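You operate a simulated robot arm through the tools that you are given. There is no shell and no other tool.

You are at the controls of a simulated two-armed robot. One attempt, no reset.

Task
Start the grey machine: air on, gauge at 6.0 bar, reset the alarm, home the head.
Fine: leave the other controls alone.
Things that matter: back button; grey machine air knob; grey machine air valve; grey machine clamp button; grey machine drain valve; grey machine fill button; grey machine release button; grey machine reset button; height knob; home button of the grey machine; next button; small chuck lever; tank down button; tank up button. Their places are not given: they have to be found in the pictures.

It is judged by the outcome, as a careful person would: the job done as asked, and still so three seconds after it is handed in. It fails if anything else is knocked over, pushed out of place, dropped, spilled or broken.

Robot
Two 7-joint arms with fingered hands on one trunk that stands fixed in place. Base frame: the origin is at the foot of the trunk, x ahead of it, y to its left, z up; the work surface is at about z = 970. Readings come in mm, degrees, newtons and seconds.
The left shoulder is at [80, 241, 1542], the right one opposite. Payload 4.9 kg a hand.
The TCP of each hand is the grasp point between the finger pads, 32 mm short of the fingertips. In the tool frame z runs along the fingers and y along their closing line. Largest opening 200 mm; the body of the gripper starts 89 mm behind the TCP. The gripper is a hand of 4 fingers: y runs from the thumb to the fingers, the wrist lies at [0, 0, -267] in the tool frame, and closing takes about 1.5 s.
Orientation is told as [roll, pitch, yaw] about the base's x, y, z axes, in that order, counted from this pose: with the fingers straight down and closing along the base's y, the tool's x points along the base's -x, its y along +y and its z along -z.

Tools
- The arms move only by the tool send_rows. It takes "left_moves", "right_moves" or both (then of equal length, played together; a hand with none holds still); each is a list of rows, each a list of 6 numbers: the shift along the tool's x, y, z in mm, then the turn, a rotation vector about the tool's x, y, z in degrees. In form: [[dx, dy, dz, rx, ry, rz], ...]. A call has 1 to 20 rows; each row shifts and turns the commanded pose from where the row before left it, along the tool's axes as they then stand. "left_gripper" and "right_gripper" are, for a hand that has rows, the finger opening in mm, from 0 to 200, set as the call begins (left out, the last holds). Rows are played at 5 a second. More than 50 mm and 8.6 degrees between two rows, or a gripper value outside its range, and nothing of the call is played. A pose out of reach is approached as far as the arm can. The call stops where the force on the tool passes 60 N (or 10 N more than at its start, if that is more) or the arm is blocked; 0.2 s more then pass. The fingers move at their own pace (about 72 mm/s each) and stop on an object; they squeeze with about 23 N. The grip force told is the motor's: it shows also when the fingers shut on nothing. Time passes only in rows, and 0.2 s behind the last, so rows that do not move let the fingers close. It gives the time, the measured TCP pose, the force on the tool (base axes), the opening and the grip force at its end, in the units of the frame above (readings bear some noise), with the torque about the TCP (base axes, N m) and any sound that the robot's microphone picked up, and new pictures: "show" is both (left out), scene, wrist or none (wrist: the cameras of the hands that moved).
- Cameras (640 x 400 px; columns grow to the right, rows downward): "scene" is now at [107.8, -17.4, 1701.2]; the picture's right is [-0.22, -0.98, 0.00], its down [-0.71, 0.16, -0.69] and it looks along [0.67, -0.15, -0.73] (base axes); focal length 306 px, centre (320, 200). "left" rides on the left gripper at [-69, -69, -116] in its tool frame; the picture's right is [0.71, -0.71, 0.00], its down [0.54, 0.54, -0.64] and it looks along [0.45, 0.45, 0.77] (tool axes); focal length 226 px, centre (320, 200). "right" rides on the right gripper at [69, -69, -116] in its tool frame; the picture's right is [0.71, 0.71, 0.00], its down [-0.54, 0.54, -0.64] and it looks along [-0.45, 0.45, 0.77] (tool axes); focal length 226 px, centre (320, 200).
- move_column(by): slides the trunk up (or, below 0, down) by that many mm; the arms and the scene camera ride with it, the base frame stays. It gives what a move gives, with no picture.
- move_fingers(finger1, finger2, finger3, thumb_bend, hand): sets how far each is bent, from 0 (flat) to 1 (curled in); at 0.3 the hand is open as for a grip, at 0.7 the pads meet at the TCP. One left out holds its place. A second passes; each finger stops where it meets its share of the squeeze, and holds until it gets a number again. A gripper value or a shape takes the hand back. It gives what a move gives, with no picture; readings hold the bend of each and the force on the fingers (four entries, about 0 where the hand has none), thumb and palm.
- hand_shape(shape, hand): the hand has 4 fingers and takes this shape, open, in about a second: jaw (thumb against the fingers, like two jaws); tri (thumb and two fingers); tip (a fingertip pinch); poke (one finger out to press); point (the index stretched); flat (the hand flat); cup (the hand cupped); fist (a fist). The gripper value then closes the fingers along that shape, each until it touches; the sizes above hold for jaw. It gives what a move gives, with no picture.
- pan_tilt(pan, tilt): turns the head with the scene camera to pan (to the left, within 86 degrees either way) and tilt (down, from -29 to 69), counted from straight ahead of the robot. It gives what a move gives, and a new picture of the scene camera.
- measure_at(camera, pixels): for up to 12 pixels [column, row] of the newest picture of that camera ("zoom" is the newest enlarged one), the place [x, y, z] in the base frame of the surface seen there, good to about 3 mm. No time passes.
- enlarge(camera, box): a new picture of the part [left, top, right, bottom] of that camera's present view, enlarged. No time passes.
- finish_job(): hands the job in; it is judged then, once.

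Unless the task says otherwise, let go and move clear before handing in.

The tools are called after "Request:" as a command line: name --argument value ..., lists and objects as JSON in quotes. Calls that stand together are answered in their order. send_rows: Moves the arms, as the interface text tells. Its arguments: {"type":"object","properties":{"left_moves":{"type":"array","items":{"type":"array","items":{"type":"number"}}},"left_gripper":{"type":"number"},"right_moves":{"type":"array","items":{"type":"array","items":{"type":"number"}}},"right_gripper":{"type":"number"},"show":{"type":"string","enum":["both","scene","wrist","none"]}},"required":[]} The other tools are called the same way: move_column (by) slides the trunk up or down; hand_shape (shape, hand) gives the hand a shape; move_fingers (finger1, finger2, finger3, thumb_bend, hand) moves the fingers one by one; pan_tilt (pan, tilt) turns the head that bears the scene camera; measure_at (camera, pixels) gives the place of the surface under pixels of a picture; enlarge (camera, box) takes an enlarged picture of a part of a camera's view; finish_job () hands the job in.

At the start:

```text
time_s: 0.0
left_eef_pos: [366.8, 241.4, 1007.3]
left_orientation: [88.8, -0.1, -90.0]
left_wrist_force: [0.5, 0.3, -0.1]
left_torque: [0.0, -0.02, 0.07]
left_gripper_width: 199.7
left_grasp_force: 0.1
left_shape: jaw
left_bend: [0.3, 0.3, 0.3, 0.3]
left_finger forces: [0.0, 0.1, 0.0, 0.1, 0.0, 0.0]
right_eef_pos: [596.4, -319.7, 1299.4]
right_orientation: [0.0, 0.0, 0.0]
right_wrist_force: [0.1, 0.0, 0.5]
right_torque: [-0.03, -0.02, 0.0]
right_gripper_width: 199.9
right_grasp_force: 0.1
right_shape: jaw
right_bend: [0.3, 0.3, 0.3, 0.3]
right_finger forces: [0.0, 0.0, 0.1, 0.0, 0.0, 0.0]
trunk travel left (down, up): [-450.0, 390.0]
head pan, tilt: [-12.8, 46.5]
```

scene: 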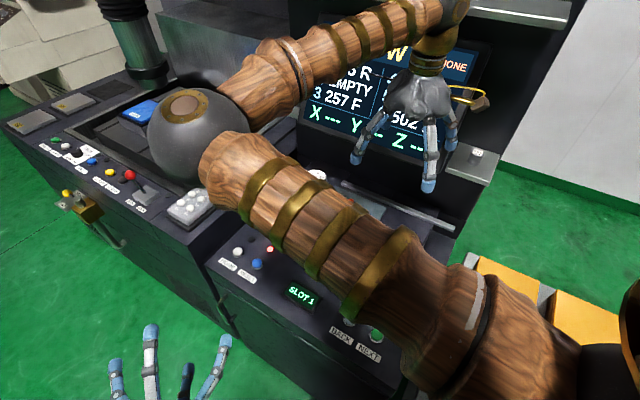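
right: 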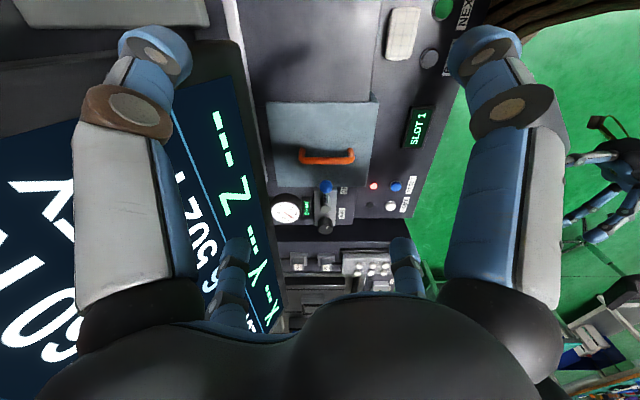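
left: 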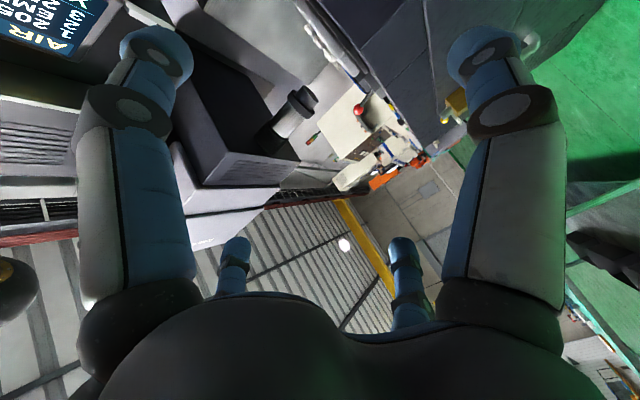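

The scene picture shows a console with several buttons, a screen, and the right arm blocking much of the view. I'll look around with the head and enlarge parts before moving anything.

Request:
pan_tilt --pan 15 --tilt 45

Request:
enlarge --camera "right" --box '[240, 80, 480, 320]'

```text
time_s: 0.9
left_eef_pos: [366.8, 240.6, 1006.2]
left_orientation: [88.8, 0.1, -90.0]
left_wrist_force: [0.0, 0.2, 0.2]
left_torque: [0.02, -0.01, -0.03]
left_gripper_width: 199.7
left_grasp_force: 0.0
left_shape: jaw
left_bend: [0.3, 0.3, 0.3, 0.3]
left_finger forces: [0.0, 0.0, 0.0, 0.0, 0.1, 0.1]
right_eef_pos: [596.2, -320.1, 1300.3]
right_orientation: [0.0, -0.1, 0.1]
right_wrist_force: [0.2, 0.1, 0.0]
right_torque: [0.03, 0.0, 0.0]
right_gripper_width: 200.1
right_grasp_force: 0.1
right_shape: jaw
right_bend: [0.3, 0.3, 0.3, 0.3]
right_finger forces: [0.0, 0.0, 0.1, 0.0, 0.0, 0.0]
trunk travel left (down, up): [-450.0, 390.0]
head pan, tilt: [15.0, 45.0]
```

scene: 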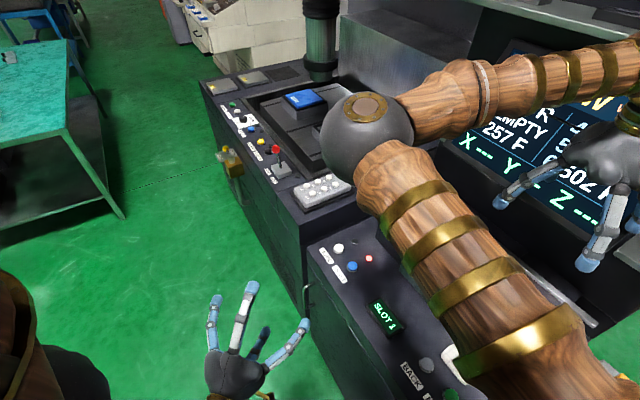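

```text
1.67 times, centred on (360, 200) of right
```

zoom: 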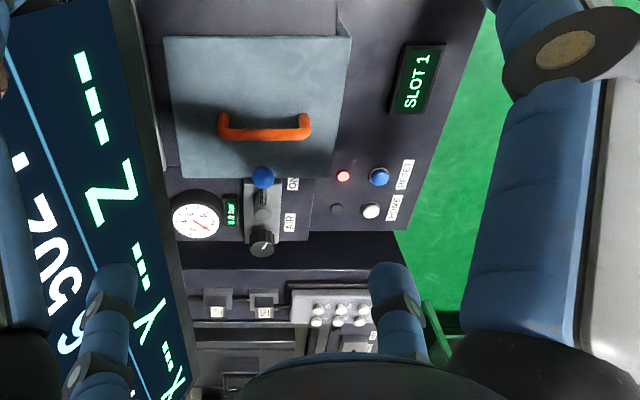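

The right wrist view shows the gauge (about zoom 195,220), a dark knob at (262,242), a blue-handled valve at (262,178), RESET blue (378,177), HOME white (370,211) with a red alarm lamp. I'll look closer at the labels and the other sections before moving.

Request:
enlarge --camera "right" --box '[260, 160, 420, 260]'

Request:
enlarge --camera "scene" --box '[200, 60, 380, 220]'

```text
4.00 times, centred on (340, 210) of right
```

zoom: 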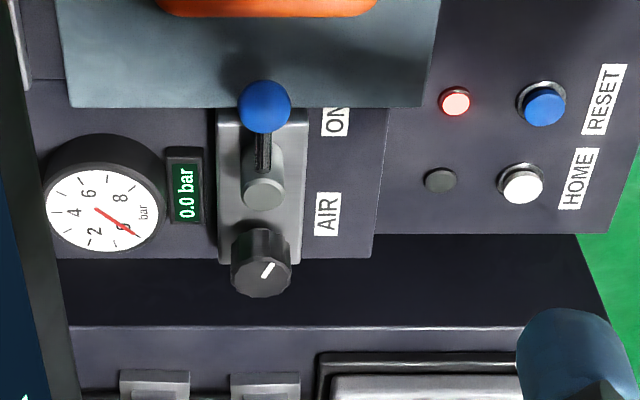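

```text
2.50 times, centred on (290, 140) of scene
```

zoom: 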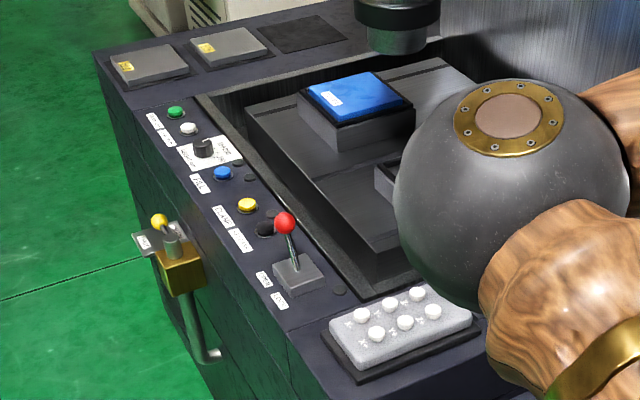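

The air unit (gauge 0.0 bar, knob, blue lever, ON label) and RESET/HOME are clear. I'll measure their places.

Request:
enlarge --camera "right" --box '[260, 160, 420, 260]'

Request:
measure_at --camera "zoom" --pixels '[[264, 106], [264, 145], [264, 195], [260, 250], [262, 285], [100, 210], [187, 195], [455, 100], [543, 105], [523, 185], [440, 180], [340, 245]]'

Request:
measure_at --camera "scene" --pixels '[[338, 247], [352, 266], [368, 258], [385, 316], [427, 364], [278, 170], [276, 150], [260, 142], [248, 130], [260, 122], [300, 98], [330, 188]]'

```text
4.00 times, centred on (340, 210) of right
```

zoom: 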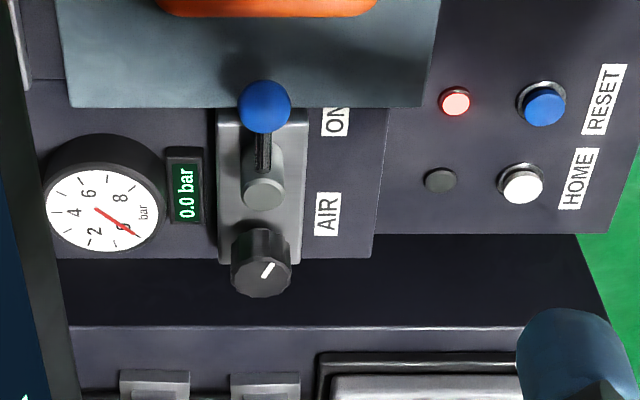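

```text
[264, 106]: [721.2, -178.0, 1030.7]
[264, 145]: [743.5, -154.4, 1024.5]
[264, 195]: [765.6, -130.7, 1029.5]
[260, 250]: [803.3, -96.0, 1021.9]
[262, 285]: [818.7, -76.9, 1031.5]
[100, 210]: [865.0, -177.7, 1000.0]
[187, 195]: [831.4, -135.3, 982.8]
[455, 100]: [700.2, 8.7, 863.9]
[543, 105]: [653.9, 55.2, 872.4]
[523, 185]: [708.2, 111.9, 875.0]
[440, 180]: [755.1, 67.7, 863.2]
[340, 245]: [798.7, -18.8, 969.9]
```

```text
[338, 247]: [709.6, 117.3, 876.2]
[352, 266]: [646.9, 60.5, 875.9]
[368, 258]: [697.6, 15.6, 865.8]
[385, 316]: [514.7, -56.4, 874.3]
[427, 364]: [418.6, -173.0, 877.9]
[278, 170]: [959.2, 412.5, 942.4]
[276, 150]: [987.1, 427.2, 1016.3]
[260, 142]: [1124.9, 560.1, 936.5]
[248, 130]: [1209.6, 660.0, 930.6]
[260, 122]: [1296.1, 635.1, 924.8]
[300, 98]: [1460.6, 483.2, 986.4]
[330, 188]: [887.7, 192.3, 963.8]
```

Panel top is at z≈864 with the buttons at about 875; the air unit sits at z≈970–1030. I'll look at the screen for status, and at the left camera, before planning.

Request:
pan_tilt --pan -25 --tilt 35

Request:
enlarge --camera "right" --box '[0, 0, 320, 200]'

```text
time_s: 2.0
left_eef_pos: [366.9, 241.3, 1006.9]
left_orientation: [88.8, 0.0, -89.9]
left_wrist_force: [0.0, 1.0, -0.3]
left_torque: [0.01, 0.01, 0.04]
left_gripper_width: 199.5
left_grasp_force: 0.1
left_shape: jaw
left_bend: [0.3, 0.3, 0.3, 0.3]
left_finger forces: [0.0, 0.1, 0.1, 0.0, 0.1, 0.1]
right_eef_pos: [595.9, -319.8, 1299.0]
right_orientation: [0.0, 0.0, 0.0]
right_wrist_force: [-1.5, 0.2, 0.4]
right_torque: [0.0, 0.02, 0.02]
right_gripper_width: 200.0
right_grasp_force: 0.1
right_shape: jaw
right_bend: [0.3, 0.3, 0.3, 0.3]
right_finger forces: [0.1, 0.1, 0.0, 0.0, 0.0, 0.1]
trunk travel left (down, up): [-450.0, 390.0]
head pan, tilt: [-25.0, 35.0]
```

scene: 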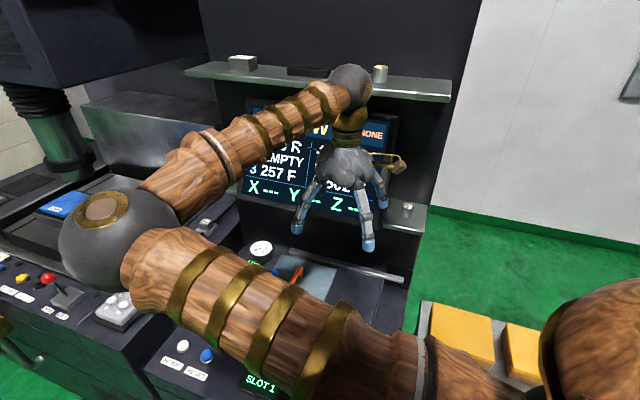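

```text
2.00 times, centred on (160, 100) of right
```

zoom: 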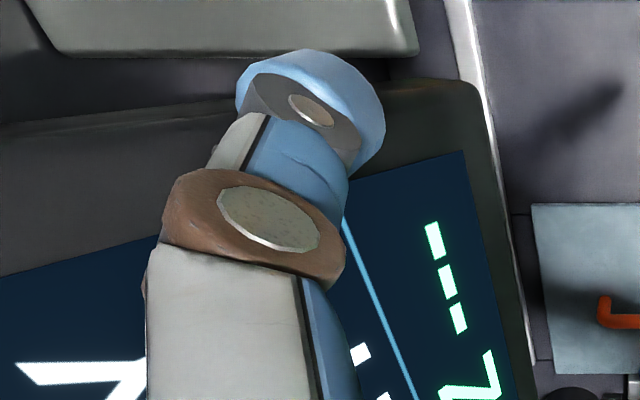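

The right arm's elbow ball (scene 110,235) and forearm hide the panel. I'll measure how close the elbow is to the machine before retracting the arm.

Request:
measure_at --camera "scene" --pixels '[[110, 215], [85, 265], [165, 265], [345, 85], [230, 165], [250, 300], [350, 60], [300, 230], [368, 245], [400, 165]]'

Request:
enlarge --camera "left" --box '[0, 0, 640, 400]'

```text
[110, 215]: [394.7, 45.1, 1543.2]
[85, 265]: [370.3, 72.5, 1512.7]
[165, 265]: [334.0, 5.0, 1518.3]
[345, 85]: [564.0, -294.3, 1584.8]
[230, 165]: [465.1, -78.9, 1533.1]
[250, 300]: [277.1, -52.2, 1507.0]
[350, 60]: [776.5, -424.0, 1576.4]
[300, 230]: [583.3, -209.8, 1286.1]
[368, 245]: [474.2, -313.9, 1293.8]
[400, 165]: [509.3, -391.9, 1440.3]
```

```text
1.00 times, centred on (320, 200) of left (not enlarged: the box is as wide or as high as the picture)
```

zoom: 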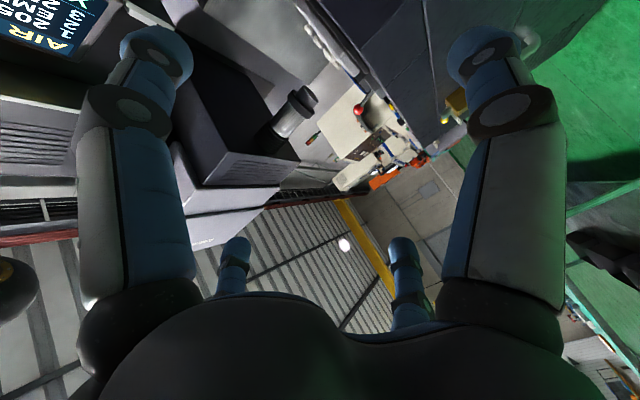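

The elbow is at z≈1500, far above the machine, so it's safe to retract. I'll move the right hand back and to the right.

Request:
send_rows --right_moves '[[20, -40, -10, 0, 0, 0], [20, -40, -10, 0, 0, 0], [20, -40, -10, 0, 0, 0], [20, -40, -10, 0, 0, 0], [20, -40, -10, 0, 0, 0]]' --show "both"

```text
time_s: 3.2
left_eef_pos: [367.8, 232.2, 1006.6]
left_orientation: [88.7, 0.5, -90.1]
left_wrist_force: [0.3, -1.3, -0.2]
left_torque: [0.0, -0.03, 0.12]
left_gripper_width: 200.0
left_grasp_force: 0.1
left_shape: jaw
left_bend: [0.3, 0.3, 0.3, 0.3]
left_finger forces: [0.1, 0.1, 0.0, 0.0, 0.0, 0.0]
right_eef_pos: [499.1, -533.8, 1343.7]
right_orientation: [0.4, 0.1, -0.1]
right_wrist_force: [0.8, -2.2, -0.4]
right_torque: [0.19, 0.04, 0.03]
right_gripper_width: 200.0
right_grasp_force: 0.0
right_shape: jaw
right_bend: [0.3, 0.3, 0.3, 0.3]
right_finger forces: [0.0, 0.0, 0.1, 0.1, 0.0, 0.0]
trunk travel left (down, up): [-450.0, 390.0]
head pan, tilt: [-25.0, 35.0]
```

scene: 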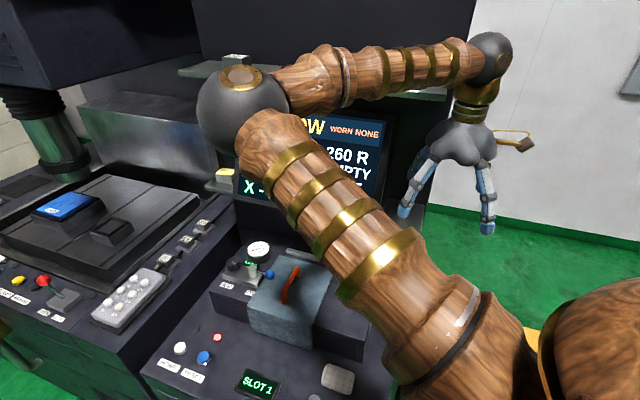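
right: 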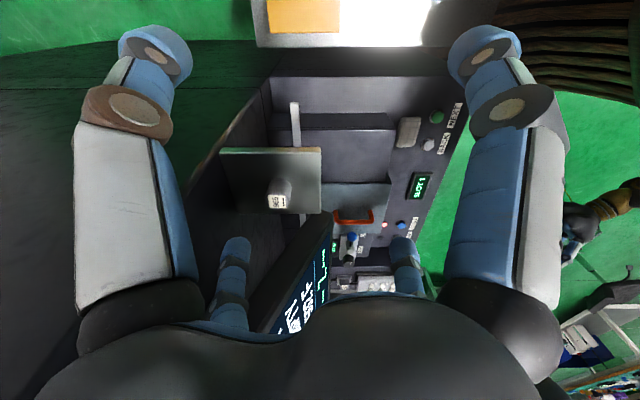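

The air unit and buttons are now visible around scene (180–300, 235–380). I'll zoom in on them and on the screen.

Request:
enlarge --camera "scene" --box '[140, 220, 340, 390]'

Request:
enlarge --camera "scene" --box '[0, 160, 200, 330]'

Request:
enlarge --camera "right" --box '[320, 170, 440, 300]'

```text
2.35 times, centred on (240, 305) of scene
```

zoom: 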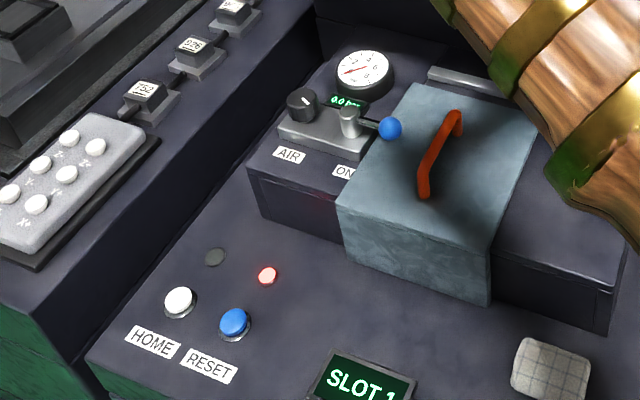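

```text
2.35 times, centred on (100, 245) of scene
```

zoom: 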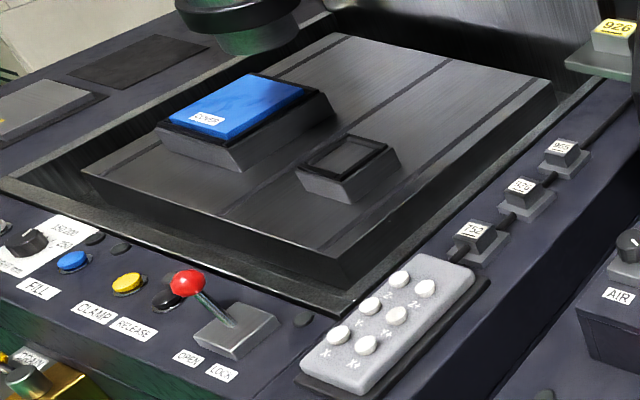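

```text
3.08 times, centred on (380, 235) of right
```

zoom: 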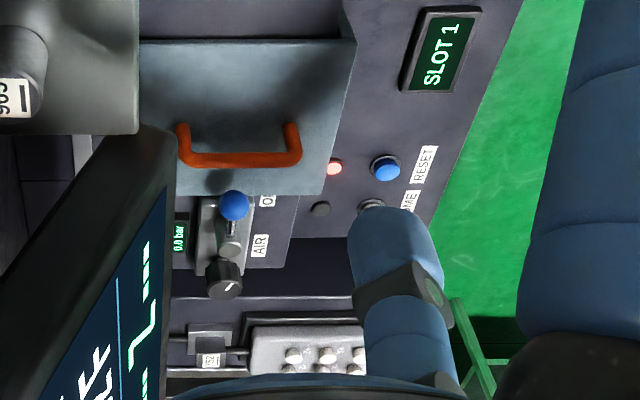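

The lever lies along the unit pointing to the right (ball at zoom 233,205), with AIR and ON labels in front. I'll measure labels, pivot and ball to see the geometry.

Request:
measure_at --camera "zoom" --pixels '[[267, 200], [259, 246], [228, 250], [234, 205], [231, 228], [226, 270], [228, 288], [262, 100], [180, 150], [288, 130], [320, 210], [385, 168]]'

Request:
enlarge --camera "scene" --box '[200, 230, 320, 310]'

```text
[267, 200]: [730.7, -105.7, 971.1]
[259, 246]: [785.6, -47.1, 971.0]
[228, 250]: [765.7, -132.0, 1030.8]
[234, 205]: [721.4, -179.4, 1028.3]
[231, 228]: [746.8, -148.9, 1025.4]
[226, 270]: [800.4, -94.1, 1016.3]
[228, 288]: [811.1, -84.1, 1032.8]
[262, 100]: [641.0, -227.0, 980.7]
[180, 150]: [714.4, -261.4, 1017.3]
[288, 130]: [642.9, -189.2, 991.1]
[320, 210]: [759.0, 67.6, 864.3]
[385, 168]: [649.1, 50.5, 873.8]
```

```text
5.00 times, centred on (260, 270) of scene
```

zoom: 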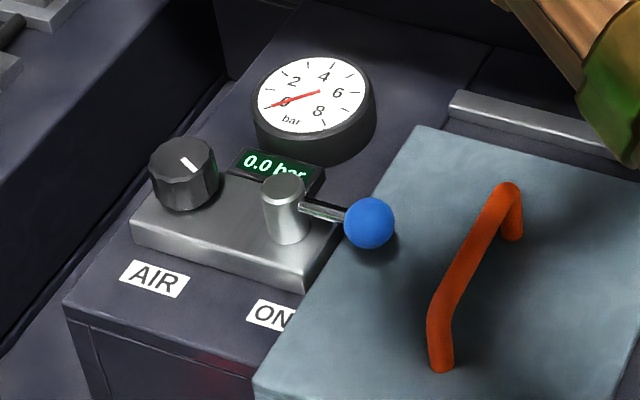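

The lever points along the unit (OFF, to the right) and the ON label sits directly in front of the pivot (766,-131), so the lever needs a quarter turn towards the front. I'll re-aim the head for a better view of the area and check clearances.

Request:
pan_tilt --pan -8 --tilt 40

```text
time_s: 4.0
left_eef_pos: [366.9, 238.7, 1006.3]
left_orientation: [88.7, 0.1, -90.0]
left_wrist_force: [-0.4, 0.8, 1.1]
left_torque: [0.01, 0.0, 0.04]
left_gripper_width: 200.0
left_grasp_force: 0.0
left_shape: jaw
left_bend: [0.3, 0.3, 0.3, 0.3]
left_finger forces: [0.1, 0.0, 0.0, 0.0, 0.0, 0.0]
right_eef_pos: [499.3, -522.2, 1348.8]
right_orientation: [0.0, 0.0, 0.0]
right_wrist_force: [0.8, -1.0, 0.1]
right_torque: [0.01, 0.05, -0.02]
right_gripper_width: 199.7
right_grasp_force: 0.0
right_shape: jaw
right_bend: [0.3, 0.3, 0.3, 0.3]
right_finger forces: [0.0, 0.0, 0.0, 0.0, 0.1, 0.0]
trunk travel left (down, up): [-450.0, 390.0]
head pan, tilt: [-8.0, 40.0]
```

scene: 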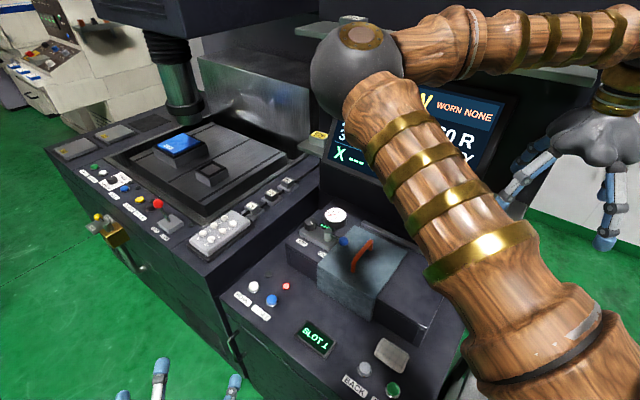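

The scene view now shows the air unit at (300–350, 210–260) and both buttons at (253,287) and (271,300). I'll measure the surroundings: right elbow, lid, handle, gauge, screen and head.

Request:
measure_at --camera "scene" --pixels '[[356, 65], [330, 105], [320, 178], [440, 210], [336, 212], [370, 242], [355, 268], [322, 272], [400, 240], [180, 95], [298, 190], [244, 212]]'

Request:
enlarge --camera "scene" --box '[270, 190, 430, 290]'

```text
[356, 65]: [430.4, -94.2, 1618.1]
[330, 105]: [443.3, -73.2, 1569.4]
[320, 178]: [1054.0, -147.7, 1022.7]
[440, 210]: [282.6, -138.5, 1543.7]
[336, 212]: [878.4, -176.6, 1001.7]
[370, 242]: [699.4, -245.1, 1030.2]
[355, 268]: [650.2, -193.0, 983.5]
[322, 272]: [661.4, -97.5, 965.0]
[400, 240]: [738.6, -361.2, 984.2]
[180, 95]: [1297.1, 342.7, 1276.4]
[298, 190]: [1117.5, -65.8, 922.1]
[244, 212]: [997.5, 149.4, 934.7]
```

```text
4.00 times, centred on (350, 240) of scene
```

zoom: 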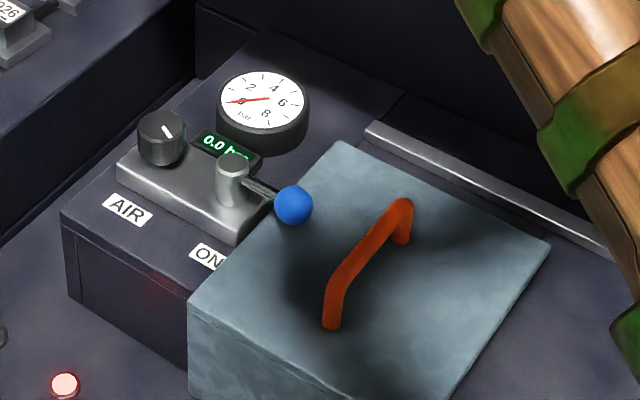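

Now I'll measure the ball, pivot, knob and lid in this enlarged scene picture.

Request:
measure_at --camera "zoom" --pixels '[[293, 206], [232, 165], [260, 187], [162, 128], [162, 155], [230, 225], [340, 145], [545, 245], [190, 300], [265, 260], [400, 205], [335, 290]]'

Request:
measure_at --camera "scene" --pixels '[[253, 285], [271, 299], [280, 278], [286, 286], [268, 277], [240, 297], [262, 312]]'

```text
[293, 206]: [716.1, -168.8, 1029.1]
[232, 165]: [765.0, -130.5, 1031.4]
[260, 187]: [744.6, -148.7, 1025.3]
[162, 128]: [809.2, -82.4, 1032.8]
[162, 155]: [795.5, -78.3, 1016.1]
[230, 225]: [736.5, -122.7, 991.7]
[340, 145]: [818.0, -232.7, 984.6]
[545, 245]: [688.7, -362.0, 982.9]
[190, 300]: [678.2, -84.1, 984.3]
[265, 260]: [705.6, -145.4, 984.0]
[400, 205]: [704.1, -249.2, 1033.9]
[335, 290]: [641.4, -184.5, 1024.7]
```

```text
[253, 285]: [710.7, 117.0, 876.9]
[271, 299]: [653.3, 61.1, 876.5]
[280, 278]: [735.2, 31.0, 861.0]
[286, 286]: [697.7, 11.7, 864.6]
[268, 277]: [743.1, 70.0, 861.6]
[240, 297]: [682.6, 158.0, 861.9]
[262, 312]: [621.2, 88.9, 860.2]
```

Lid top is flat at z≈984, ball centre ≈(726,-170,1020), lever radius ≈56 about pivot (766,-131), knob at ≈(810,-84) with top z≈1033. I'll check the space to the right before moving the right arm further out of the way.

Request:
pan_tilt --pan -60 --tilt 30

Request:
pan_tilt --pan 30 --tilt 40

```text
time_s: 5.2
left_eef_pos: [366.6, 239.5, 1006.6]
left_orientation: [88.7, 0.0, -90.1]
left_wrist_force: [-0.4, 0.2, 0.5]
left_torque: [0.02, -0.04, -0.02]
left_gripper_width: 199.9
left_grasp_force: 0.0
left_shape: jaw
left_bend: [0.3, 0.3, 0.3, 0.3]
left_finger forces: [0.1, 0.0, 0.0, 0.0, 0.0, 0.0]
right_eef_pos: [498.4, -519.5, 1349.2]
right_orientation: [0.1, 0.0, 0.0]
right_wrist_force: [-0.6, 0.1, -0.2]
right_torque: [0.02, 0.01, -0.02]
right_gripper_width: 199.9
right_grasp_force: 0.1
right_shape: jaw
right_bend: [0.3, 0.3, 0.3, 0.3]
right_finger forces: [0.0, 0.0, 0.0, 0.0, 0.1, 0.1]
trunk travel left (down, up): [-450.0, 390.0]
head pan, tilt: [-60.0, 30.0]
```

scene: 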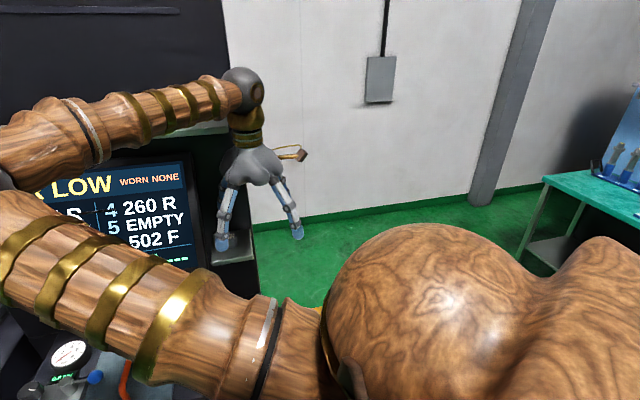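

```text
time_s: 6.8
left_eef_pos: [367.1, 240.3, 1006.2]
left_orientation: [88.8, 0.0, -90.0]
left_wrist_force: [-0.1, 0.1, 0.6]
left_torque: [-0.03, 0.02, -0.03]
left_gripper_width: 199.8
left_grasp_force: 0.0
left_shape: jaw
left_bend: [0.3, 0.3, 0.3, 0.3]
left_finger forces: [0.0, 0.0, 0.1, 0.0, 0.0, 0.0]
right_eef_pos: [498.4, -521.0, 1349.8]
right_orientation: [0.0, 0.0, 0.1]
right_wrist_force: [0.0, 0.3, 0.0]
right_torque: [-0.02, 0.02, -0.01]
right_gripper_width: 199.9
right_grasp_force: 0.1
right_shape: jaw
right_bend: [0.3, 0.3, 0.3, 0.3]
right_finger forces: [0.0, 0.0, 0.0, 0.0, 0.1, 0.1]
trunk travel left (down, up): [-450.0, 390.0]
head pan, tilt: [30.0, 40.0]
```

scene: 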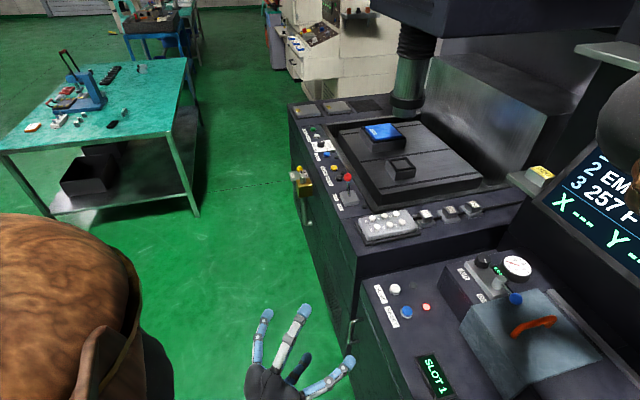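

The screen shows "AIR LOW", and the right side is empty space. I'll move the right hand further to the right to clear its elbow, and set the left hand to the poke shape.

Request:
send_rows --right_moves '[[5, -35, 0, 0, 0, 0], [5, -35, 0, 0, 0, 0], [5, -35, 0, 0, 0, 0], [5, -35, 0, 0, 0, 0], [5, -35, 0, 0, 0, 0]]' --show "none"

Request:
hand_shape --shape "poke" --hand "left"

Request:
pan_tilt --pan -4 --tilt 42

Request:
enlarge --camera "left" --box '[0, 0, 640, 400]'

```text
time_s: 8.1
left_eef_pos: [366.3, 239.2, 1006.7]
left_orientation: [88.8, 0.1, -90.0]
left_wrist_force: [-1.0, 0.7, 0.5]
left_torque: [0.01, 0.04, 0.04]
left_gripper_width: 200.0
left_grasp_force: 0.0
left_shape: jaw
left_bend: [0.3, 0.3, 0.3, 0.3]
left_finger forces: [0.0, 0.0, 0.1, 0.1, 0.0, 0.0]
right_eef_pos: [467.6, -696.0, 1347.8]
right_orientation: [0.1, 0.0, 0.0]
right_wrist_force: [0.2, 0.4, -0.1]
right_torque: [0.04, 0.05, -0.01]
right_gripper_width: 199.9
right_grasp_force: 0.1
right_shape: jaw
right_bend: [0.3, 0.3, 0.3, 0.3]
right_finger forces: [0.0, 0.0, 0.0, 0.1, 0.0, 0.1]
trunk travel left (down, up): [-450.0, 390.0]
head pan, tilt: [30.0, 40.0]
```

```text
time_s: 8.9
left_eef_pos: [366.1, 240.1, 1006.6]
left_orientation: [88.8, 0.0, -90.0]
left_wrist_force: [-0.2, 0.6, 0.3]
left_torque: [-0.02, -0.01, 0.01]
left_gripper_width: 0.0
left_grasp_force: 0.1
left_shape: poke
left_bend: [1.0, 1.0, 1.0, 0.81]
left_finger forces: [0.1, 0.0, 0.0, 0.0, 0.0, 0.1]
right_eef_pos: [469.5, -692.5, 1348.8]
right_orientation: [0.0, 0.0, -0.1]
right_wrist_force: [0.4, -0.4, 0.3]
right_torque: [0.0, 0.0, 0.02]
right_gripper_width: 200.3
right_grasp_force: 0.0
right_shape: jaw
right_bend: [0.3, 0.3, 0.3, 0.3]
right_finger forces: [0.0, 0.1, 0.1, 0.1, 0.0, 0.0]
trunk travel left (down, up): [-450.0, 390.0]
head pan, tilt: [30.0, 40.0]
```

```text
time_s: 9.9
left_eef_pos: [367.2, 240.0, 1005.3]
left_orientation: [88.7, 0.0, -90.0]
left_wrist_force: [0.3, -0.1, 0.3]
left_torque: [0.02, -0.03, -0.02]
left_gripper_width: 0.2
left_grasp_force: 0.1
left_shape: poke
left_bend: [1.0, 1.0, 1.0, 0.81]
left_finger forces: [0.0, 0.0, 0.1, 0.0, 0.0, 0.0]
right_eef_pos: [469.1, -691.9, 1347.8]
right_orientation: [0.1, -0.1, 0.0]
right_wrist_force: [-0.3, -0.3, -0.1]
right_torque: [0.0, -0.03, 0.04]
right_gripper_width: 199.9
right_grasp_force: 0.1
right_shape: jaw
right_bend: [0.3, 0.3, 0.3, 0.3]
right_finger forces: [0.0, 0.0, 0.0, 0.0, 0.0, 0.0]
trunk travel left (down, up): [-450.0, 390.0]
head pan, tilt: [-4.0, 42.0]
```

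scene: 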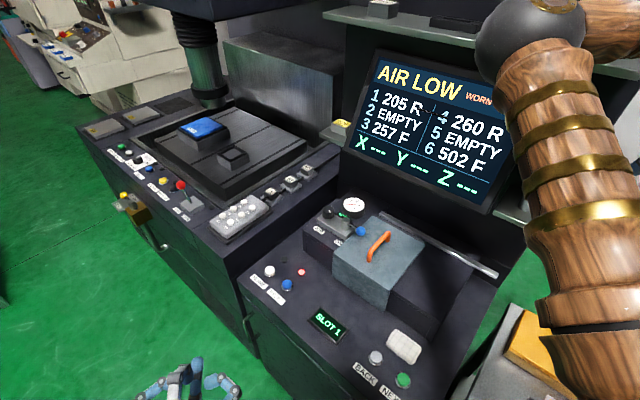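

```text
1.00 times, centred on (320, 200) of left (not enlarged: the box is as wide or as high as the picture)
```

zoom: 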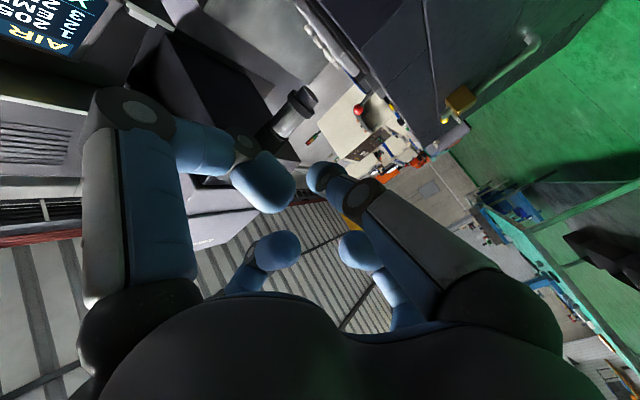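

In the poke shape three fingers curl in (tips at left-camera 270,190; 275,250; 355,250) and the thumb (tip 322,175) is the one left out. I'll measure where its tip is relative to the TCP.

Request:
measure_at --camera "left" --pixels '[[322, 172], [325, 185], [350, 195], [275, 190], [250, 175], [275, 250], [355, 250], [390, 220], [150, 110], [320, 165]]'

Request:
enlarge --camera "scene" --box '[120, 340, 260, 400]'

```text
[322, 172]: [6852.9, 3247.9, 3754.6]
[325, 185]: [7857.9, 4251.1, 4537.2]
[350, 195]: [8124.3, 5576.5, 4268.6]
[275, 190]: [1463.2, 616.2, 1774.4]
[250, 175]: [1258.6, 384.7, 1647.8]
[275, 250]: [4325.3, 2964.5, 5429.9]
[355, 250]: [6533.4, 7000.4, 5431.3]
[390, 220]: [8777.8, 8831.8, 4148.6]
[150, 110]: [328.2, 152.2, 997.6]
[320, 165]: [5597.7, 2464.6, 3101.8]
```

```text
4.57 times, centred on (190, 370) of scene
```

zoom: 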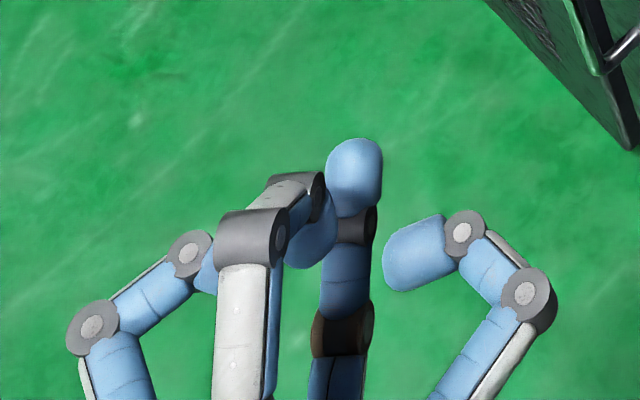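

The enlarged scene picture shows the poking thumb tip at (355,165), the others curled. I'll measure it there.

Request:
measure_at --camera "zoom" --pixels '[[357, 150], [355, 190], [350, 280], [410, 260], [250, 240], [310, 240], [190, 250]]'

Request:
enlarge --camera "left" --box '[160, 100, 480, 300]'

Request:
measure_at --camera "zoom" --pixels '[[325, 150], [345, 165], [380, 185], [230, 180], [230, 300], [390, 300]]'

```text
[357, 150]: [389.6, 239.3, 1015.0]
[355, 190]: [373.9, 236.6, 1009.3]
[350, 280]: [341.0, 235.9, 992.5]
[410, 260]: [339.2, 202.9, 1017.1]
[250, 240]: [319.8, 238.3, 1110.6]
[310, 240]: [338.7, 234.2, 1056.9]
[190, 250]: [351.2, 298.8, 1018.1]
```

```text
2.00 times, centred on (320, 200) of left
```

zoom: 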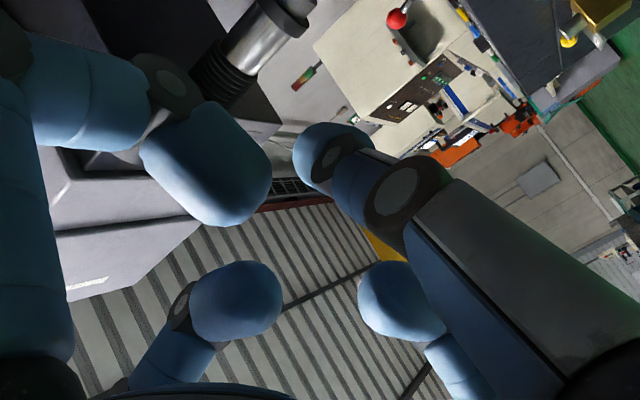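

```text
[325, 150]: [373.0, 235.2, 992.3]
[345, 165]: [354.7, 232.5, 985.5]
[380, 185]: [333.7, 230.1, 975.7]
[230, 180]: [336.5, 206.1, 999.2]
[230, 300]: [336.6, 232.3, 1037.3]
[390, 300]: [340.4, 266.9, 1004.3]
```

The poking thumb tip lies on the tool axis about 30 mm beyond the TCP, with other fingers about 45 mm behind it. I'll turn the left hand to point straight down (rotation about its own x), staying in free space.

Request:
send_rows --left_moves '[[0, 0, 0, 8.07, 0, 0], [0, 0, 0, 8.07, 0, 0], [0, 0, 0, 8.07, 0, 0], [0, 0, 0, 8.07, 0, 0], [0, 0, 0, 8.07, 0, 0], [0, 0, 0, 8.07, 0, 0], [0, 0, 0, 8.07, 0, 0], [0, 0, 0, 8.07, 0, 0], [0, 0, 0, 8.07, 0, 0], [0, 0, 0, 8.07, 0, 0], [0, 0, 0, 8.07, 0, 0]]' --show "both"

```text
time_s: 12.6
left_eef_pos: [318.2, 361.4, 895.9]
left_orientation: [0.5, -1.7, -62.2]
left_wrist_force: [-0.9, -0.2, -0.4]
left_torque: [-0.04, 0.0, 0.0]
left_gripper_width: 0.2
left_grasp_force: 0.0
left_shape: poke
left_bend: [1.0, 1.0, 1.0, 0.81]
left_finger forces: [0.0, 0.1, 0.0, 0.0, 0.0, 0.0]
left hand out of reach, approached as far as the arm can: row 3, 4, 5, 6, 7, 10, 11
right_eef_pos: [469.2, -690.5, 1350.0]
right_orientation: [-0.1, 0.0, -0.1]
right_wrist_force: [-0.1, 0.0, 0.1]
right_torque: [-0.02, 0.07, 0.01]
right_gripper_width: 199.9
right_grasp_force: 0.0
right_shape: jaw
right_bend: [0.3, 0.3, 0.3, 0.3]
right_finger forces: [0.0, 0.0, 0.1, 0.0, 0.0, 0.0]
trunk travel left (down, up): [-450.0, 390.0]
head pan, tilt: [-4.0, 42.0]
stopped in row 11 (left hand): the arm was blocked; the commanded pose is now the measured one
```

scene: 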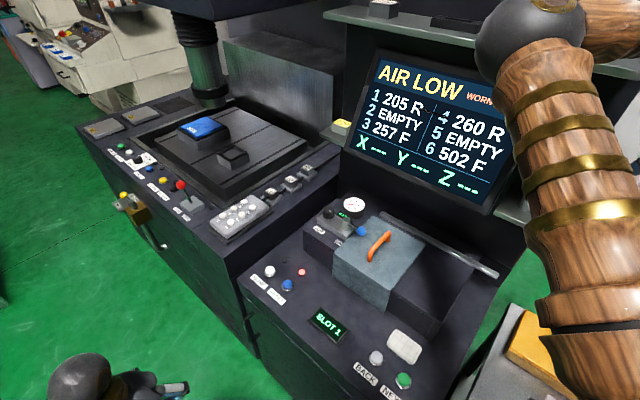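
left: 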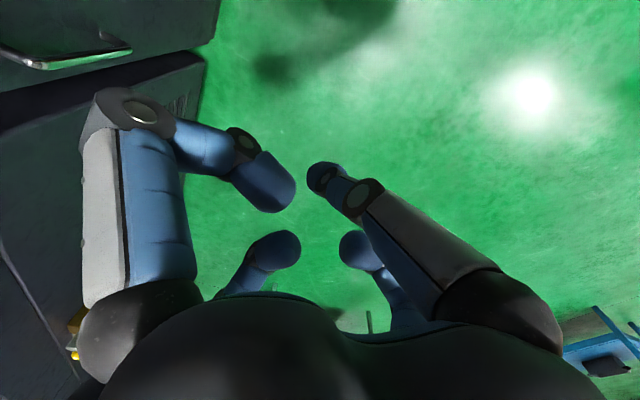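

The left hand now points down at (318,361,896), yaw −62, having brushed its reach limit. I'll raise it straight up first.

Request:
send_rows --left_moves '[[0, 0, -30, 0, 0, 0], [0, 0, -40, 0, 0, 0], [0, 10, -40, 0, 0, 0], [0, 30, -40, 0, 0, 0], [0, 40, -40, 0, 0, 0], [0, 40, -40, 0, 0, 0], [0, 40, -30, 0, 0, 0]]' --show "both"

```text
refused: row 5 steps farther than a row can; nothing moved
```

Request:
send_rows --left_moves '[[0, 0, -30, 0, 0, 0], [0, 0, -40, 0, 0, 0], [0, 10, -40, 0, 0, 0], [0, 30, -38, 0, 0, 0], [0, 35, -35, 0, 0, 0], [0, 35, -35, 0, 0, 0], [0, 40, -30, 0, 0, 0]]' --show "both"

```text
time_s: 14.2
left_eef_pos: [453.6, 438.2, 1139.1]
left_orientation: [0.5, -1.7, -62.2]
left_wrist_force: [0.7, 1.2, -0.2]
left_torque: [-0.01, 0.0, 0.01]
left_gripper_width: 0.0
left_grasp_force: 0.1
left_shape: poke
left_bend: [1.0, 1.0, 1.0, 0.81]
left_finger forces: [0.1, 0.0, 0.1, 0.1, 0.0, 0.1]
left hand out of reach, approached as far as the arm can: row 3
right_eef_pos: [469.6, -692.8, 1348.3]
right_orientation: [0.0, 0.1, 0.0]
right_wrist_force: [-0.2, 0.4, -0.2]
right_torque: [0.05, 0.0, -0.02]
right_gripper_width: 199.9
right_grasp_force: 0.1
right_shape: jaw
right_bend: [0.3, 0.3, 0.3, 0.3]
right_finger forces: [0.0, 0.0, 0.1, 0.1, 0.0, 0.0]
trunk travel left (down, up): [-450.0, 390.0]
head pan, tilt: [-4.0, 42.0]
```

scene: 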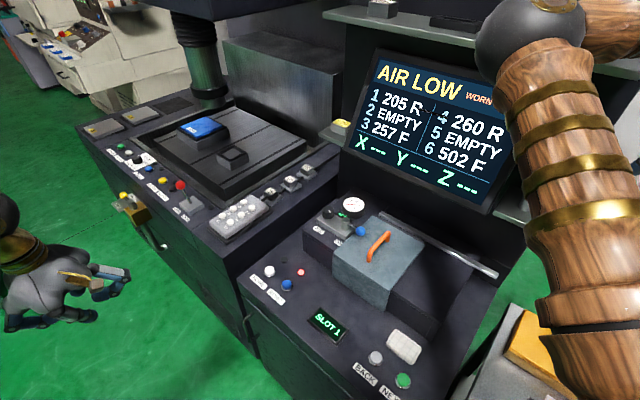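
left: 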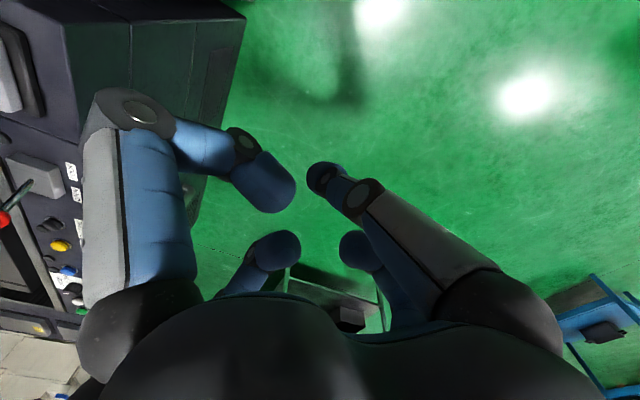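

The left hand is above free floor at (454,438,1139). I'll sweep it at this height towards the air unit, first part of the way.

Request:
send_rows --left_moves '[[-30, 0, 0, 0, 1.7, 0], [-45, -3, 0, 0, 0, 0], [-45, -3, 0, 0, 0, 0], [-45, -3, 0, 0, 0, 0], [-45, -3, 0, 0, 0, 0], [-45, -3, 0, 0, 0, 0], [-45, -3, 0, 0, 0, 0], [-45, -3, 0, 0, 0, 0], [-45, -3, 0, 0, 0, 0]]' --show "both"

```text
time_s: 16.1
left_eef_pos: [464.9, 279.4, 1063.7]
left_orientation: [0.7, 0.0, -62.2]
left_wrist_force: [0.5, -0.9, 0.2]
left_torque: [0.0, -0.01, 0.0]
left_gripper_width: 0.0
left_grasp_force: 0.2
left_shape: poke
left_bend: [1.0, 1.0, 1.0, 0.81]
left_finger forces: [0.0, 0.0, 0.0, 0.0, 0.0, 0.1]
left hand out of reach, approached as far as the arm can: row 3, 4, 5, 6, 7, 8, 9
right_eef_pos: [469.2, -694.3, 1347.4]
right_orientation: [0.0, 0.1, 0.0]
right_wrist_force: [0.5, -0.4, 0.5]
right_torque: [0.02, 0.06, -0.01]
right_gripper_width: 200.1
right_grasp_force: 0.0
right_shape: jaw
right_bend: [0.3, 0.3, 0.3, 0.3]
right_finger forces: [0.1, 0.0, 0.0, 0.0, 0.1, 0.0]
trunk travel left (down, up): [-450.0, 390.0]
head pan, tilt: [-4.0, 42.0]
```

scene: 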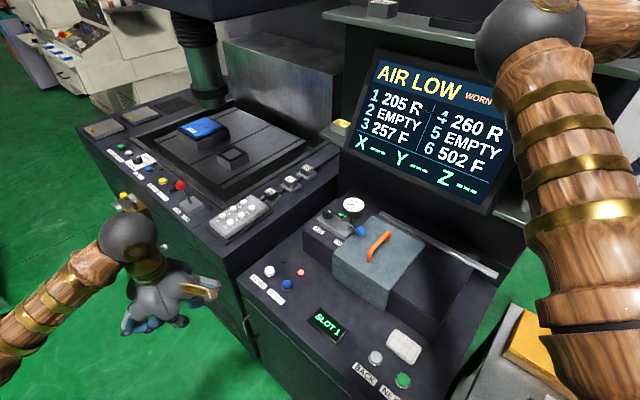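
left: 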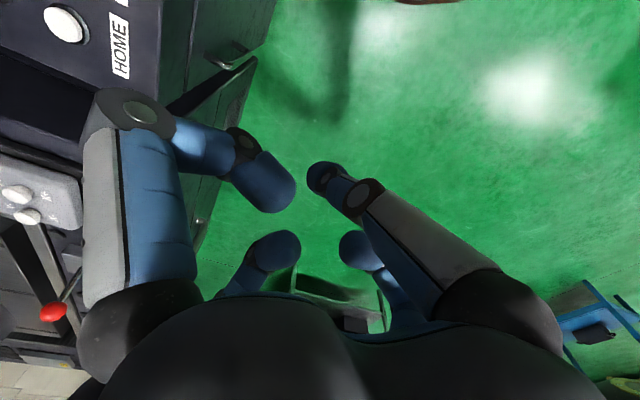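

The left arm reports "out of reach" at this wrist angle and sagged to (465,279,1064). A mirrored natural wrist angle would be yaw ≈180, so I'll rotate about the tool axis towards −120 while lifting and see whether reach recovers.

Request:
send_rows --left_moves '[[0, 0, 0, 0, 0, 8.3], [0, 0, 0, 0, 0, 8.3], [0, 0, 0, 0, 0, 8.3], [0, 0, 0, 0, 0, 8.3], [0, 0, 0, 0, 0, 8.3], [0, 0, 0, 0, 0, 8.3], [0, 0, 0, 0, 0, 8.3]]' --show "both"

```text
time_s: 17.8
left_eef_pos: [465.1, 280.9, 1065.1]
left_orientation: [0.2, 0.5, -120.5]
left_wrist_force: [0.1, 0.4, 0.0]
left_torque: [0.01, 0.0, -0.03]
left_gripper_width: 0.0
left_grasp_force: 0.0
left_shape: poke
left_bend: [1.0, 1.0, 1.0, 0.81]
left_finger forces: [0.0, 0.1, 0.0, 0.0, 0.0, 0.0]
right_eef_pos: [468.5, -692.9, 1348.0]
right_orientation: [0.0, 0.1, -0.1]
right_wrist_force: [0.2, -0.7, 0.3]
right_torque: [0.02, 0.02, -0.01]
right_gripper_width: 200.1
right_grasp_force: 0.1
right_shape: jaw
right_bend: [0.3, 0.3, 0.3, 0.3]
right_finger forces: [0.1, 0.2, 0.0, 0.1, 0.0, 0.0]
trunk travel left (down, up): [-450.0, 390.0]
head pan, tilt: [-4.0, 42.0]
```

scene: 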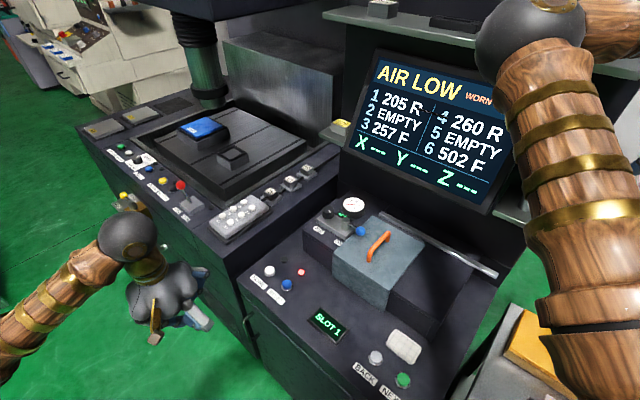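
left: 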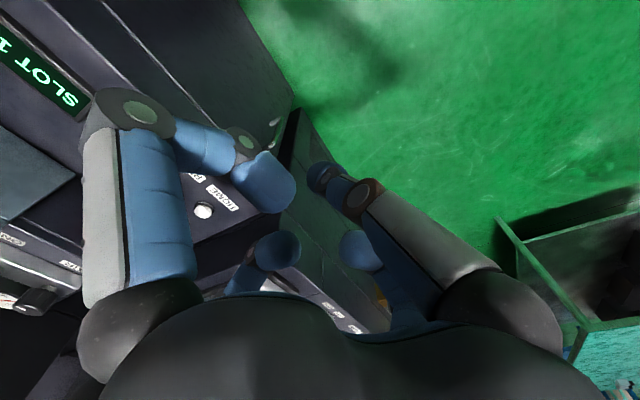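

Rotation to yaw −120 worked with no reach warning. I'll lift to z≈1180 and try travelling towards the air unit again.

Request:
send_rows --left_moves '[[0, 0, -40, 0, 0, 0], [0, 0, -40, 0, 0, 0], [-10, 20, -35, 0, 0, 0], [-20, 36, 0, 0, 0, 0], [-20, 36, 0, 0, 0, 0], [-20, 36, 0, 0, 0, 0], [-20, 36, 0, 0, 0, 0]]' --show "both"

```text
time_s: 19.4
left_eef_pos: [451.4, 288.4, 1110.2]
left_orientation: [0.3, 0.6, -120.3]
left_wrist_force: [-0.2, 0.1, -0.2]
left_torque: [-0.01, 0.01, -0.02]
left_gripper_width: 0.0
left_grasp_force: 0.1
left_shape: poke
left_bend: [1.0, 1.0, 1.0, 0.81]
left_finger forces: [0.0, 0.0, 0.0, 0.1, 0.0, 0.0]
left hand out of reach, approached as far as the arm can: row 1, 2, 3, 4, 5, 6, 7
right_eef_pos: [468.6, -692.9, 1348.3]
right_orientation: [0.0, 0.1, -0.1]
right_wrist_force: [-0.4, -0.1, 0.6]
right_torque: [-0.04, 0.02, 0.0]
right_gripper_width: 200.0
right_grasp_force: 0.2
right_shape: jaw
right_bend: [0.3, 0.3, 0.3, 0.3]
right_finger forces: [0.0, 0.1, 0.0, 0.0, 0.0, 0.0]
trunk travel left (down, up): [-450.0, 390.0]
head pan, tilt: [-4.0, 42.0]
```

scene: 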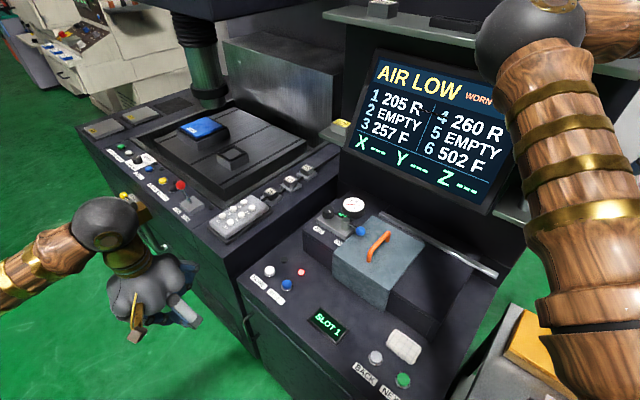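
left: 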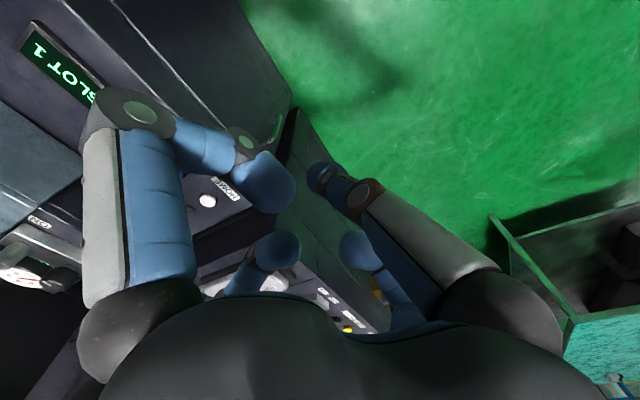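

The left arm is stuck in an outward-elbow posture and can't reach inward; the right arm's posture suits this better. I'll move the left hand back out of the way and measure the screen and shelf so that the right hand keeps clear.

Request:
send_rows --left_moves '[[32, -19, 0, 0, 0, 0], [32, -19, 0, 0, 0, 0], [32, -19, 0, 0, 0, 0], [32, -19, 0, 0, 0, 0], [20, -10, 0, 0, 0, 0]]' --show "scene"

Request:
measure_at --camera "scene" --pixels '[[343, 150], [485, 213], [515, 212], [500, 222], [380, 52], [360, 15], [490, 50], [495, 272], [400, 222], [340, 20], [384, 5], [420, 140]]'

```text
time_s: 20.6
left_eef_pos: [450.2, 458.0, 1110.5]
left_orientation: [0.3, 0.6, -120.3]
left_wrist_force: [-0.4, -0.1, 0.1]
left_torque: [0.03, 0.04, -0.04]
left_gripper_width: 0.0
left_grasp_force: 0.1
left_shape: poke
left_bend: [1.0, 1.0, 1.0, 0.81]
left_finger forces: [0.0, 0.1, 0.0, 0.0, 0.0, 0.1]
right_eef_pos: [468.2, -692.5, 1349.3]
right_orientation: [-0.1, 0.0, -0.1]
right_wrist_force: [-0.1, 0.2, 0.7]
right_torque: [0.0, -0.03, 0.02]
right_gripper_width: 199.8
right_grasp_force: 0.1
right_shape: jaw
right_bend: [0.3, 0.3, 0.3, 0.3]
right_finger forces: [0.0, 0.0, 0.0, 0.0, 0.0, 0.1]
trunk travel left (down, up): [-450.0, 390.0]
head pan, tilt: [-4.0, 42.0]
```

scene: 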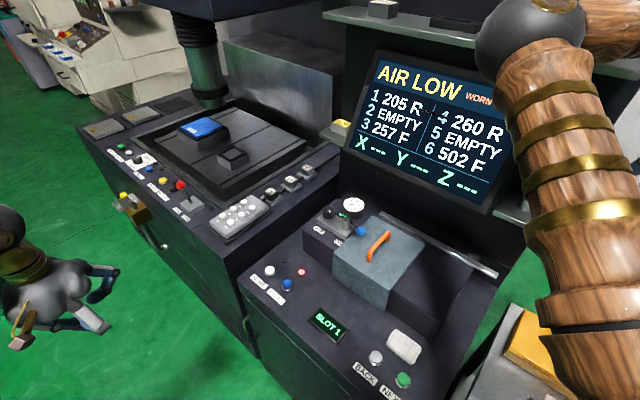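

```text
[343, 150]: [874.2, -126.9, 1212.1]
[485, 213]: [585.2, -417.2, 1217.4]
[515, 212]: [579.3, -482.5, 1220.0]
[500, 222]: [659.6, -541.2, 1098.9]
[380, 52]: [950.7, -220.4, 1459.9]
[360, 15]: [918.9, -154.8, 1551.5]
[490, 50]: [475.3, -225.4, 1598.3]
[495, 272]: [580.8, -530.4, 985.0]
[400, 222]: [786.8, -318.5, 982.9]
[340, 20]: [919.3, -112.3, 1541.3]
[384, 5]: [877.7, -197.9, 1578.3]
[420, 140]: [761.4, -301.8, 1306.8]
```

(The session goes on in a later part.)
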